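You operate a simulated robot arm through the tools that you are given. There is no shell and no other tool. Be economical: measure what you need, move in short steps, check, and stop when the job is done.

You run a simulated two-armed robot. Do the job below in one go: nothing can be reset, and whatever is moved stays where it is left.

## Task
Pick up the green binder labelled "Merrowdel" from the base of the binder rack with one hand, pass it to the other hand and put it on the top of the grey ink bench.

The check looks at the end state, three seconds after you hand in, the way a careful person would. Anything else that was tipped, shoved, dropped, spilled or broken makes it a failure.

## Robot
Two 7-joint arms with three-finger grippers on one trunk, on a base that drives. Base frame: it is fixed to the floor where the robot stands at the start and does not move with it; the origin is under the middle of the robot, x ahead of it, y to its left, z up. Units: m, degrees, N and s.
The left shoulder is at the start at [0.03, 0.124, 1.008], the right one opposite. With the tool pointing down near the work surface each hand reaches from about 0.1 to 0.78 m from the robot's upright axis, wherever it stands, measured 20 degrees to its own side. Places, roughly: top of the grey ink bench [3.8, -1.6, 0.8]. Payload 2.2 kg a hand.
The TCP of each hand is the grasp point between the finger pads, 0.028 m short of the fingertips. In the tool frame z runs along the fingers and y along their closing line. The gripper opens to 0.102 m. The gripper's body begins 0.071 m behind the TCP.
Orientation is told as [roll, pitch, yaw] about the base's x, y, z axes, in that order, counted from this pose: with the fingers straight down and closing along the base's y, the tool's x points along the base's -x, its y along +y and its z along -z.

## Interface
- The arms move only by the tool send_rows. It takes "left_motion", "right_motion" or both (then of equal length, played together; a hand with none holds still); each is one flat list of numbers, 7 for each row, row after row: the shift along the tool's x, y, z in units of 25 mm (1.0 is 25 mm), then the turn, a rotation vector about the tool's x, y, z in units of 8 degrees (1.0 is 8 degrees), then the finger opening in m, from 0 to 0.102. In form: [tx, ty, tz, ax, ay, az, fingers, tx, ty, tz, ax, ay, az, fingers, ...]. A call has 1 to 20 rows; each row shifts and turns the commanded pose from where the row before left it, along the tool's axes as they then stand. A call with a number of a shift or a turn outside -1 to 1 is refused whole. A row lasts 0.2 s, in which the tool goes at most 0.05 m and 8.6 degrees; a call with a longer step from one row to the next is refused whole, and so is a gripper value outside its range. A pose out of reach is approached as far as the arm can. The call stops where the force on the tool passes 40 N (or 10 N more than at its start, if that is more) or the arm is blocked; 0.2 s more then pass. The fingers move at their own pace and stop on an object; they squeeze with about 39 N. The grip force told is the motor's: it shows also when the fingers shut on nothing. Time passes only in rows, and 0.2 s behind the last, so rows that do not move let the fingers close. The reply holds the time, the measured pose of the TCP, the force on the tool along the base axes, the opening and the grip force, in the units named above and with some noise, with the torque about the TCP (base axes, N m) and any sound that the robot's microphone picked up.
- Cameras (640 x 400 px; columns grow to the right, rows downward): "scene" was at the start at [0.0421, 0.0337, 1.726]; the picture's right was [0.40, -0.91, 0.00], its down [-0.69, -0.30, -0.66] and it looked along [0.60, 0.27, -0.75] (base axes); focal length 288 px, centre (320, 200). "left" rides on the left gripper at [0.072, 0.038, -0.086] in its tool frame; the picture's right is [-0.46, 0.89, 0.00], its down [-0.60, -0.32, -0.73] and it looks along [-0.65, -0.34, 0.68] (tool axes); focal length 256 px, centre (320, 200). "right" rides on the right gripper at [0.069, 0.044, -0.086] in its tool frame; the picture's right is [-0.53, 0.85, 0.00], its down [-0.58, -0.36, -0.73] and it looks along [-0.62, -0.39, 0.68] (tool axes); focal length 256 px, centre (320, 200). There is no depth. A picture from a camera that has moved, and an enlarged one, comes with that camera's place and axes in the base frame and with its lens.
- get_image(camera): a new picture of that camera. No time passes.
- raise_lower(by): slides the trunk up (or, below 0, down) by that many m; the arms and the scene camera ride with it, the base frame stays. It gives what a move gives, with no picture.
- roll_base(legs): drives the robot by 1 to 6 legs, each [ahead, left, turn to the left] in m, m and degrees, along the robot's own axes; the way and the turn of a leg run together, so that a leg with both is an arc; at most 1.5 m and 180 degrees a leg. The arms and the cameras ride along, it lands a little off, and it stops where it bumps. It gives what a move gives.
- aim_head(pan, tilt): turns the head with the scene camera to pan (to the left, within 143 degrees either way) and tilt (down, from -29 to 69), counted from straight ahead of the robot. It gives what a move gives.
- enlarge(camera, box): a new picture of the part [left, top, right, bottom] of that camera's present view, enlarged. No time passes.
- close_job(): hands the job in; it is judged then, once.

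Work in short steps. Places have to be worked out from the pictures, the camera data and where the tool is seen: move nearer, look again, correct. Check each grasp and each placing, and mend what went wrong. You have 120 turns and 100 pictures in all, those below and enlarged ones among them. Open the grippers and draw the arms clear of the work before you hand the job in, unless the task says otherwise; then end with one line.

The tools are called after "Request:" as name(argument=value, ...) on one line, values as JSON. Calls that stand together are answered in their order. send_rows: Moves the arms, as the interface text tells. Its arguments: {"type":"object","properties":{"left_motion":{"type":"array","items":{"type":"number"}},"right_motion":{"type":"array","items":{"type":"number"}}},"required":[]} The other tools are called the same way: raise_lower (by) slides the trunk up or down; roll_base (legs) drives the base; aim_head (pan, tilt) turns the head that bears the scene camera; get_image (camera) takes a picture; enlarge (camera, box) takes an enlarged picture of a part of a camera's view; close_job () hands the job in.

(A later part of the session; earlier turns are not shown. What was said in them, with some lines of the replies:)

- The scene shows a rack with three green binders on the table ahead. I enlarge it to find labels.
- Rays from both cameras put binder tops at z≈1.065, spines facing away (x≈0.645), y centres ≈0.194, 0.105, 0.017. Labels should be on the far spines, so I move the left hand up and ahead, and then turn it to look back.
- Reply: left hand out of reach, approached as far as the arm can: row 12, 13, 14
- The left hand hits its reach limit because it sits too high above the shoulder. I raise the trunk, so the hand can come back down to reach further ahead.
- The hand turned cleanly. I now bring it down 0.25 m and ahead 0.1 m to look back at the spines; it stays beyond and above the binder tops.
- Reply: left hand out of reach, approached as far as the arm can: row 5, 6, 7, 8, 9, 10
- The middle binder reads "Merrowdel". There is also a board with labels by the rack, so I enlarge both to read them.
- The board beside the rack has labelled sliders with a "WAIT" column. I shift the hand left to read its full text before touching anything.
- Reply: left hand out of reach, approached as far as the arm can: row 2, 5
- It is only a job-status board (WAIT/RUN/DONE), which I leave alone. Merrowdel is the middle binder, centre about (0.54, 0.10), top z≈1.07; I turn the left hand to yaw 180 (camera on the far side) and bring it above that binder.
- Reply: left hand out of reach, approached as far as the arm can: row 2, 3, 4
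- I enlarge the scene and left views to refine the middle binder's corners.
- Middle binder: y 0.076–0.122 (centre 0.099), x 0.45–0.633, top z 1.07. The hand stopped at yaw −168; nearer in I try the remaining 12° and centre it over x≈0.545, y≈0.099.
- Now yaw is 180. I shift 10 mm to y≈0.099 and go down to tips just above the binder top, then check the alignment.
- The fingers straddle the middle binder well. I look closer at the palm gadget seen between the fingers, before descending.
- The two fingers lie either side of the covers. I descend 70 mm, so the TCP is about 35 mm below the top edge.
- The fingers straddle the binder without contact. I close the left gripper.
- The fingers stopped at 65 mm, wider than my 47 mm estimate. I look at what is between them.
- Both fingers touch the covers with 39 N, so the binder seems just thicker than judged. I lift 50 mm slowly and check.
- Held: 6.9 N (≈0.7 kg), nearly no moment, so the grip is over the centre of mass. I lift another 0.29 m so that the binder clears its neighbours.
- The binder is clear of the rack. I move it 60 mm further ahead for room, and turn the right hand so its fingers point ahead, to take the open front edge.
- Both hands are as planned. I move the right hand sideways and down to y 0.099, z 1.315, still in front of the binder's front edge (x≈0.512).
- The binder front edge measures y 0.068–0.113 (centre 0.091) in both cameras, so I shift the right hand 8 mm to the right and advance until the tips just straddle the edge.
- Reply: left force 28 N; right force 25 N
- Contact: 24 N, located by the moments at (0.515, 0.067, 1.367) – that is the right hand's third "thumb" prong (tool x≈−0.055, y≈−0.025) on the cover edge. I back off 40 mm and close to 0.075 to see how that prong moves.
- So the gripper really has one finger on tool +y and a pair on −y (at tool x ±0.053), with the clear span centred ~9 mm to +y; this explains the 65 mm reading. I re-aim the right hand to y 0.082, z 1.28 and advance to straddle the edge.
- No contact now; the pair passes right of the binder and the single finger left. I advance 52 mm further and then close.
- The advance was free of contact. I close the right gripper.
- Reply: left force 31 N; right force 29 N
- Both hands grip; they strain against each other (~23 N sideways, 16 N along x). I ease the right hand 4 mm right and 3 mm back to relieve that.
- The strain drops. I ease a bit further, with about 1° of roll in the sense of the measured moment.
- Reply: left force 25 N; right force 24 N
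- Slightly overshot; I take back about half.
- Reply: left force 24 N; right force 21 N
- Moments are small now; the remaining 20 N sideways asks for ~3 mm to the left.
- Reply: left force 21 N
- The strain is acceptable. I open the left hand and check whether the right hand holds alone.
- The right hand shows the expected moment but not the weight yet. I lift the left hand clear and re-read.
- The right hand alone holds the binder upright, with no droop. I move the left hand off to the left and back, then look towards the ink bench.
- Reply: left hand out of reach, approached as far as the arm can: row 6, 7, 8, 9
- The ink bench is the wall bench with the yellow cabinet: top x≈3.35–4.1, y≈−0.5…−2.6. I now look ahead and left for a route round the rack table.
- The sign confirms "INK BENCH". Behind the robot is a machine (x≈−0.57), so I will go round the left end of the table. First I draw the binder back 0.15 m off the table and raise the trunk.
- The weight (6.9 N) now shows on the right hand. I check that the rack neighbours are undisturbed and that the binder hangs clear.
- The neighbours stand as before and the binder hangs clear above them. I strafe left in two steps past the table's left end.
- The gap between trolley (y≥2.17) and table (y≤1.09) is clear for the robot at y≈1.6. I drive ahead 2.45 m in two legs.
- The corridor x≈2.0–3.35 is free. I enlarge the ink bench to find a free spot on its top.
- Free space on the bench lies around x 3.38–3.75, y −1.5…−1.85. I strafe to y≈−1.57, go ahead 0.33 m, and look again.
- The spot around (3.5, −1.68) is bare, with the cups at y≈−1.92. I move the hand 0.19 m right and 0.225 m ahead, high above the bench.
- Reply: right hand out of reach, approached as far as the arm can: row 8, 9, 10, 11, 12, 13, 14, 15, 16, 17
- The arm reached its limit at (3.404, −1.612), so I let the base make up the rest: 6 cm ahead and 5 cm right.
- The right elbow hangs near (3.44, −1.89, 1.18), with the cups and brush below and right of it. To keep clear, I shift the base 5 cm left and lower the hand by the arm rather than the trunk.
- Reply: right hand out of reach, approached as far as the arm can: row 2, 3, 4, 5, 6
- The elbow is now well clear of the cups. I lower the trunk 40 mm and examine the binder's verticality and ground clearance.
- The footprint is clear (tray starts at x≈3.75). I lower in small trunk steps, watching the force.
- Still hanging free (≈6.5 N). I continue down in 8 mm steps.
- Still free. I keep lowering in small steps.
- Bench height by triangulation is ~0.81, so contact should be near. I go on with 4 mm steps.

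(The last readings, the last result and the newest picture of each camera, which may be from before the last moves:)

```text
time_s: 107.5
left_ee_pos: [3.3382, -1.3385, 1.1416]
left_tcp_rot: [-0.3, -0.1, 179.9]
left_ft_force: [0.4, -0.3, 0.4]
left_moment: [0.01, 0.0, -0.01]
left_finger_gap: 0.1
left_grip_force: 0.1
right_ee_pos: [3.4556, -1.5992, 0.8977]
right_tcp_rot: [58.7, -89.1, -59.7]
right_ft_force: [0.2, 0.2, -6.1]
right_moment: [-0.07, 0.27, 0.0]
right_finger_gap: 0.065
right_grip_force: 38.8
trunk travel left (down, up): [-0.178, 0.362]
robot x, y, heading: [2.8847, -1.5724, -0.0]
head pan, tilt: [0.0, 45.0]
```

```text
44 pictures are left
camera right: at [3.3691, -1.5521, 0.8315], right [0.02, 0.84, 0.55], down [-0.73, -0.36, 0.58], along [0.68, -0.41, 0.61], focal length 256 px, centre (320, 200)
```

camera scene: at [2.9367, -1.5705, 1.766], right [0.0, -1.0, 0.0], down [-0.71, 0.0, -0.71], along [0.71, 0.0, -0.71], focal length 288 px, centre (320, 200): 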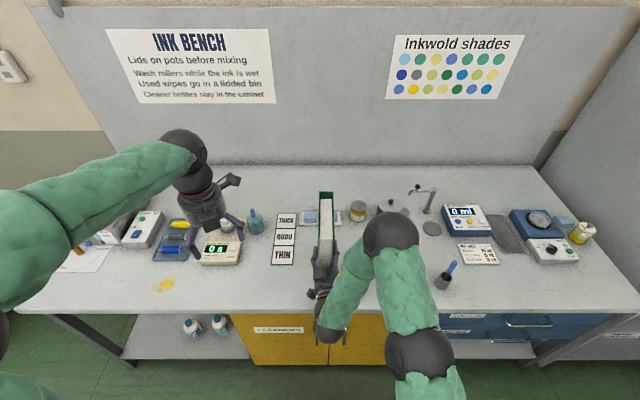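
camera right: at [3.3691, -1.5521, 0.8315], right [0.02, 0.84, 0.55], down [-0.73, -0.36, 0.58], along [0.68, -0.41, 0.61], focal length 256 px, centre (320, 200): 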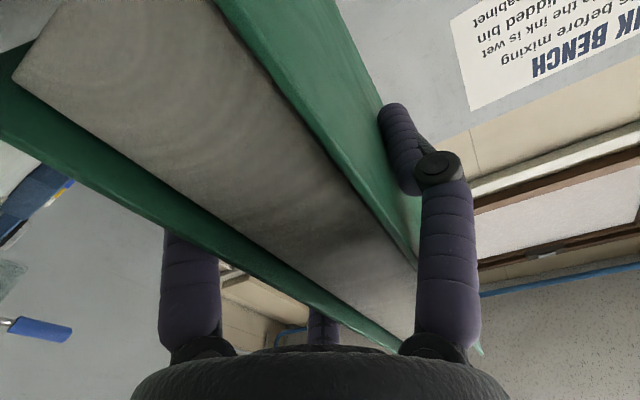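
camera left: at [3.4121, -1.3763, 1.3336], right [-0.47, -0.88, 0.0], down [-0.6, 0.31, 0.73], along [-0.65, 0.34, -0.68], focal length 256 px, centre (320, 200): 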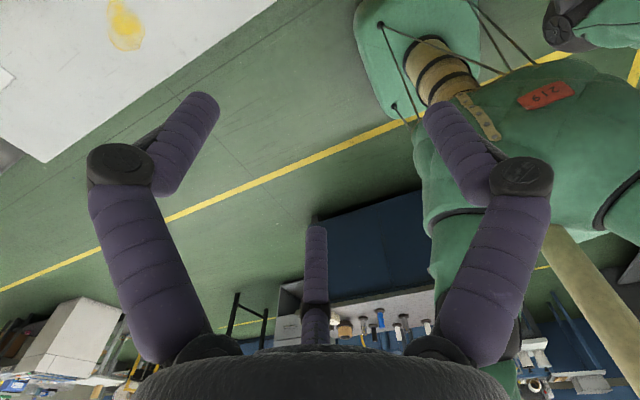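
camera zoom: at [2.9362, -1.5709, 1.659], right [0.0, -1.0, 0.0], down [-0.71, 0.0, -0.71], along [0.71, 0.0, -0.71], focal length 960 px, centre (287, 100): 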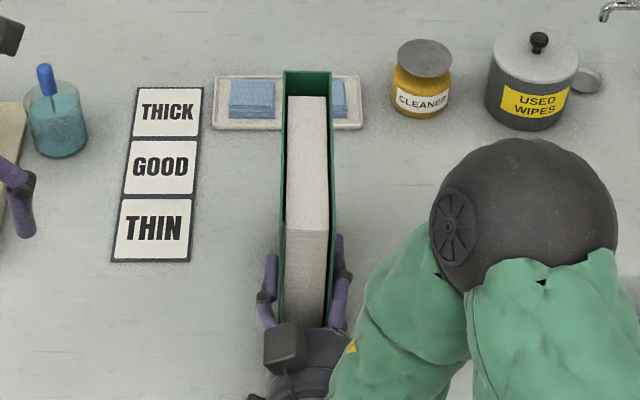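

The right camera shows the binder's lower front corner at about z 0.81, so contact is only millimetres off. I continue with 4 mm steps.

Request:
raise_lower(by=-0.004)

Request:
raise_lower(by=-0.004)

Request:
raise_lower(by=-0.003)

```text
time_s: 108.1
left_ee_pos: [3.3391, -1.337, 1.1375]
left_tcp_rot: [-0.4, -0.1, 179.9]
left_ft_force: [-0.5, 0.1, -0.7]
left_moment: [-0.01, 0.0, 0.07]
left_finger_gap: 0.0999
left_grip_force: 0.0
right_ee_pos: [3.4559, -1.6001, 0.8941]
right_tcp_rot: [58.7, -89.1, -59.6]
right_ft_force: [-0.3, 0.2, -6.0]
right_moment: [-0.06, 0.29, -0.02]
right_finger_gap: 0.0652
right_grip_force: 39.4
trunk travel left (down, up): [-0.174, 0.366]
robot x, y, heading: [2.8842, -1.5756, -0.3]
head pan, tilt: [0.0, 45.0]
```

```text
time_s: 108.6
left_ee_pos: [3.3397, -1.3382, 1.1316]
left_tcp_rot: [-0.4, -0.1, 179.9]
left_ft_force: [-0.3, 0.4, -0.3]
left_moment: [-0.03, 0.02, 0.05]
left_finger_gap: 0.0999
left_grip_force: 0.1
right_ee_pos: [3.4553, -1.5994, 0.8905]
right_tcp_rot: [58.7, -89.1, -59.7]
right_ft_force: [0.6, 0.1, -6.2]
right_moment: [-0.1, 0.3, 0.03]
right_finger_gap: 0.0649
right_grip_force: 39.2
trunk travel left (down, up): [-0.17, 0.37]
robot x, y, heading: [2.8849, -1.5748, 0.1]
head pan, tilt: [0.0, 45.0]
```

```text
time_s: 109.1
left_ee_pos: [3.3379, -1.3379, 1.1307]
left_tcp_rot: [-0.4, 0.0, 179.8]
left_ft_force: [-0.1, 0.1, 0.1]
left_moment: [0.0, 0.0, 0.01]
left_finger_gap: 0.0998
left_grip_force: 0.0
right_ee_pos: [3.4553, -1.5996, 0.889]
right_tcp_rot: [77.7, -89.0, -78.6]
right_ft_force: [-4.5, -1.4, 10.1]
right_moment: [0.58, 2.2, 0.35]
right_finger_gap: 0.0649
right_grip_force: 39.1
trunk travel left (down, up): [-0.167, 0.373]
robot x, y, heading: [2.883, -1.572, -0.1]
head pan, tilt: [0.0, 45.0]
```

Contact, but the moments place it at (3.363, −1.555): the hand's camera on the bench edge, not the binder. I raise 8 mm, and pitch the hand 3° nose-down so that the binder's spine corner touches first.

Request:
raise_lower(by=0.008)

Request:
send_rows(right_motion=[0, 0, 0, 0, 0.19, 0, 0, 0, 0, 0, 0, 0.19, 0, 0])

Request:
raise_lower(by=-0.003)

```text
time_s: 109.7
left_ee_pos: [3.3388, -1.3383, 1.1377]
left_tcp_rot: [-0.3, -0.1, 179.8]
left_ft_force: [0.7, -0.1, -0.1]
left_moment: [0.02, 0.0, 0.01]
left_finger_gap: 0.1
left_grip_force: 0.1
right_ee_pos: [3.454, -1.5991, 0.8947]
right_tcp_rot: [52.3, -89.0, -53.2]
right_ft_force: [0.0, -0.6, -6.7]
right_moment: [-0.07, 0.31, -0.01]
right_finger_gap: 0.0654
right_grip_force: 38.9
trunk travel left (down, up): [-0.175, 0.365]
robot x, y, heading: [2.882, -1.5729, 0.1]
head pan, tilt: [0.0, 45.0]
```

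```text
time_s: 110.3
left_ee_pos: [3.3393, -1.3375, 1.1365]
left_tcp_rot: [-0.4, -0.1, 179.9]
left_ft_force: [0.2, -0.3, 0.2]
left_moment: [0.02, 0.0, -0.02]
left_finger_gap: 0.1001
left_grip_force: 0.1
right_ee_pos: [3.4565, -1.5999, 0.8958]
right_tcp_rot: [13.0, -86.5, -13.9]
right_ft_force: [1.0, -0.1, -3.6]
right_moment: [-0.12, -0.1, -0.01]
right_finger_gap: 0.0648
right_grip_force: 38.9
trunk travel left (down, up): [-0.175, 0.365]
robot x, y, heading: [2.8826, -1.5739, -0.0]
head pan, tilt: [0.0, 45.0]
```

```text
time_s: 110.8
left_ee_pos: [3.3387, -1.338, 1.135]
left_tcp_rot: [-0.5, 0.1, 179.9]
left_ft_force: [-0.6, 0.3, -0.1]
left_moment: [0.0, -0.03, -0.01]
left_finger_gap: 0.1
left_grip_force: 0.1
right_ee_pos: [3.4573, -1.5998, 0.8969]
right_tcp_rot: [14.6, -86.7, -15.6]
right_ft_force: [-3.1, -1.3, 7.7]
right_moment: [-0.35, -1.36, -0.13]
right_finger_gap: 0.0649
right_grip_force: 38.7
trunk travel left (down, up): [-0.172, 0.368]
robot x, y, heading: [2.8843, -1.572, -0.2]
head pan, tilt: [0.0, 45.0]
```

Now the spine's lower edge rests on the bench (contact at x≈+0.12 from the TCP); the front edge is only ~8 mm up. I open the right hand gently.

Request:
send_rows(right_motion=[0, 0, 0, 0, 0, 0, 0.069, 0, 0, 0, 0, 0, 0, 0.073, 0, 0, 0, 0, 0, 0, 0.077, 0, 0, 0, 0, 0, 0, 0.085, 0, 0, 0, 0, 0, 0, 0.095, 0, 0, 0, 0, 0, 0, 0.102, 0, 0, 0, 0, 0, 0, 0.102])

Request:
enlarge(camera="scene", box=[270, 170, 390, 330])

Request:
get_image(camera="right")

```text
time_s: 112.4
left_ee_pos: [3.3381, -1.338, 1.1354]
left_tcp_rot: [-0.4, 0.0, 179.8]
left_ft_force: [0.1, -0.1, -1.0]
left_moment: [0.01, -0.02, 0.02]
left_finger_gap: 0.1003
left_grip_force: 0.0
right_ee_pos: [3.4546, -1.6008, 0.8931]
right_tcp_rot: [12.4, -86.5, -13.2]
right_ft_force: [0.0, -0.5, 0.7]
right_moment: [-0.01, 0.02, 0.01]
right_finger_gap: 0.1018
right_grip_force: 0.1
trunk travel left (down, up): [-0.172, 0.368]
robot x, y, heading: [2.8808, -1.5707, 0.0]
head pan, tilt: [0.0, 45.0]
```

```text
2.50 times, centred on (330, 250) of scene
camera zoom: at [2.9357, -1.5709, 1.653], right [0.0, -1.0, 0.0], down [-0.71, 0.0, -0.71], along [0.71, 0.0, -0.71], focal length 720 px, centre (295, 75)
```

zoom: 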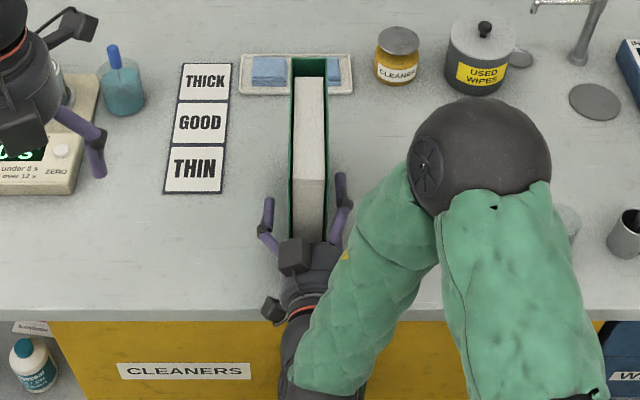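

```text
42 pictures are left
camera right: at [3.3654, -1.5522, 0.8305], right [0.05, 0.84, 0.54], down [-0.7, -0.36, 0.61], along [0.71, -0.41, 0.57], focal length 256 px, centre (320, 200)
```

right: 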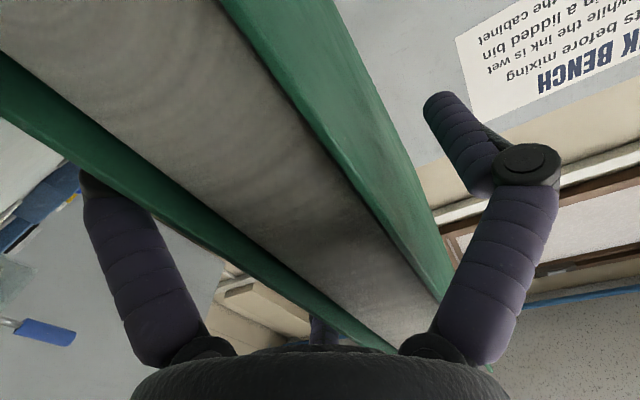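

The binder stands by itself with the fingers clear on both sides. I withdraw the right hand straight back slowly.

Request:
send_rows(right_motion=[0, 0, -0.3, 0, 0, 0, 0.102, 0, 0, -0.4, 0, 0, 0, 0.102, 0, 0, -0.4, 0, 0, 0, 0.102, 0, 0, -0.5, 0, 0, 0, 0.102, 0, 0, -0.5, 0, 0, 0, 0.102, 0, 0, -0.5, 0, 0, 0, 0.102, 0, 0, -0.5, 0, 0, 0, 0.102, 0, 0, -0.5, 0, 0, 0, 0.102, 0, 0, -0.5, 0, 0, 0, 0.102])

Request:
get_image(camera="scene")

```text
time_s: 114.4
left_ee_pos: [3.3395, -1.3365, 1.1361]
left_tcp_rot: [-0.5, 0.0, 179.9]
left_ft_force: [-0.4, 0.2, 0.6]
left_moment: [-0.01, 0.01, 0.0]
left_finger_gap: 0.1001
left_grip_force: 0.1
right_ee_pos: [3.3526, -1.5982, 0.8985]
right_tcp_rot: [12.4, -86.5, -13.3]
right_ft_force: [0.0, -0.2, -0.5]
right_moment: [-0.01, -0.01, 0.01]
right_finger_gap: 0.1022
right_grip_force: 0.1
trunk travel left (down, up): [-0.172, 0.368]
robot x, y, heading: [2.8818, -1.5734, -0.3]
head pan, tilt: [0.0, 45.0]
```

```text
41 pictures are left
camera scene: at [2.9354, -1.5708, 1.653], right [0.0, -1.0, 0.0], down [-0.71, 0.0, -0.71], along [0.71, 0.0, -0.71], focal length 288 px, centre (320, 200)
```

scene: 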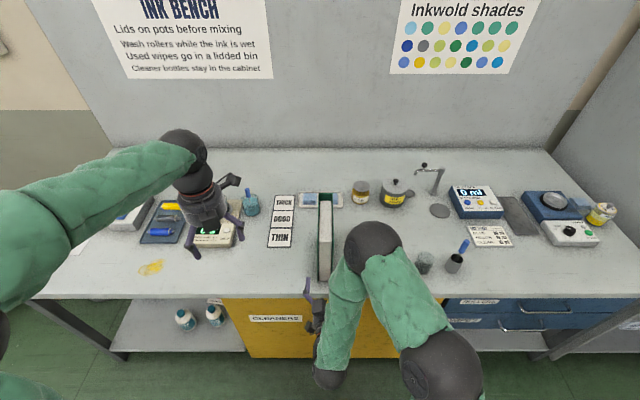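

The binder stands free on the bench. I drive the robot straight back 0.4 m to draw both arms clear, then check.

Request:
roll_base(legs=[[-0.4, 0, 0]])

Request:
get_image(camera="scene")

```text
time_s: 116.9
left_ee_pos: [2.9413, -1.3363, 1.1356]
left_tcp_rot: [-0.4, 0.0, -179.7]
left_ft_force: [-0.5, -0.3, -0.3]
left_moment: [0.03, 0.0, -0.01]
left_finger_gap: 0.0999
left_grip_force: 0.1
right_ee_pos: [2.9564, -1.5965, 0.9003]
right_tcp_rot: [12.5, -86.6, -13.2]
right_ft_force: [0.2, 0.5, 0.2]
right_moment: [0.02, 0.03, -0.02]
right_finger_gap: 0.1023
right_grip_force: 0.0
trunk travel left (down, up): [-0.172, 0.368]
robot x, y, heading: [2.4879, -1.5731, 0.1]
head pan, tilt: [0.0, 45.0]
```

```text
40 pictures are left
camera scene: at [2.5379, -1.5708, 1.6531], right [0.0, -1.0, 0.0], down [-0.71, 0.0, -0.71], along [0.71, 0.0, -0.71], focal length 288 px, centre (320, 200)
```

scene: 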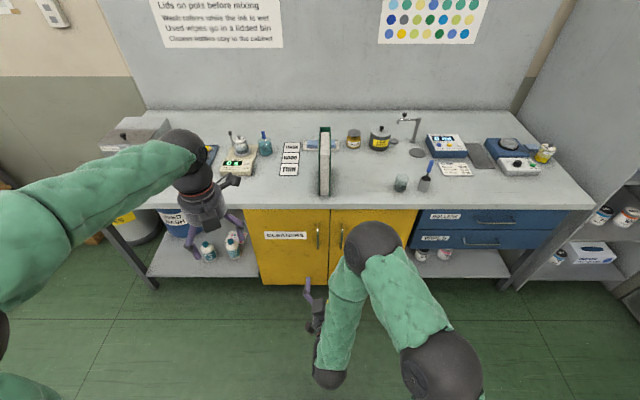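

Arms are clear. I enlarge the binder to confirm it stands upright and fully on the top.

Request:
enlarge(camera="scene", box=[260, 110, 400, 220])

```text
3.64 times, centred on (330, 165) of scene
camera zoom: at [2.5379, -1.5708, 1.6531], right [0.0, -1.0, 0.0], down [-0.71, 0.0, -0.71], along [0.71, 0.0, -0.71], focal length 1047 px, centre (284, 327)
```

zoom: 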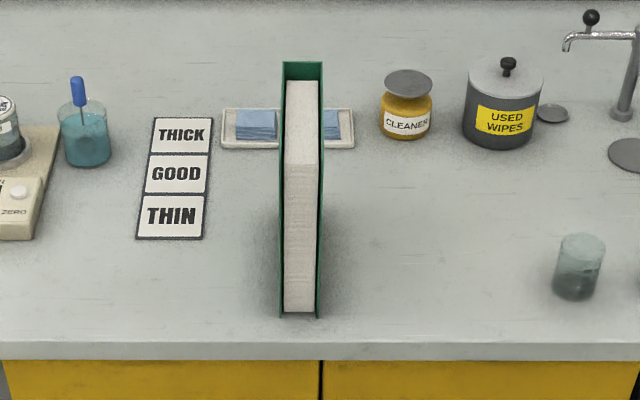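

The binder stands upright and fully on the bench top, about 4 cm in from the front edge. Nothing around it has moved, and both grippers are open and clear, so I hand in.

Request:
close_job()

```text
The job is handed in.
```

The green "Merrowdel" binder was lifted from the rack with the left hand and passed to the right. It now stands upright on top of the grey ink bench, with nothing else seen to be disturbed.
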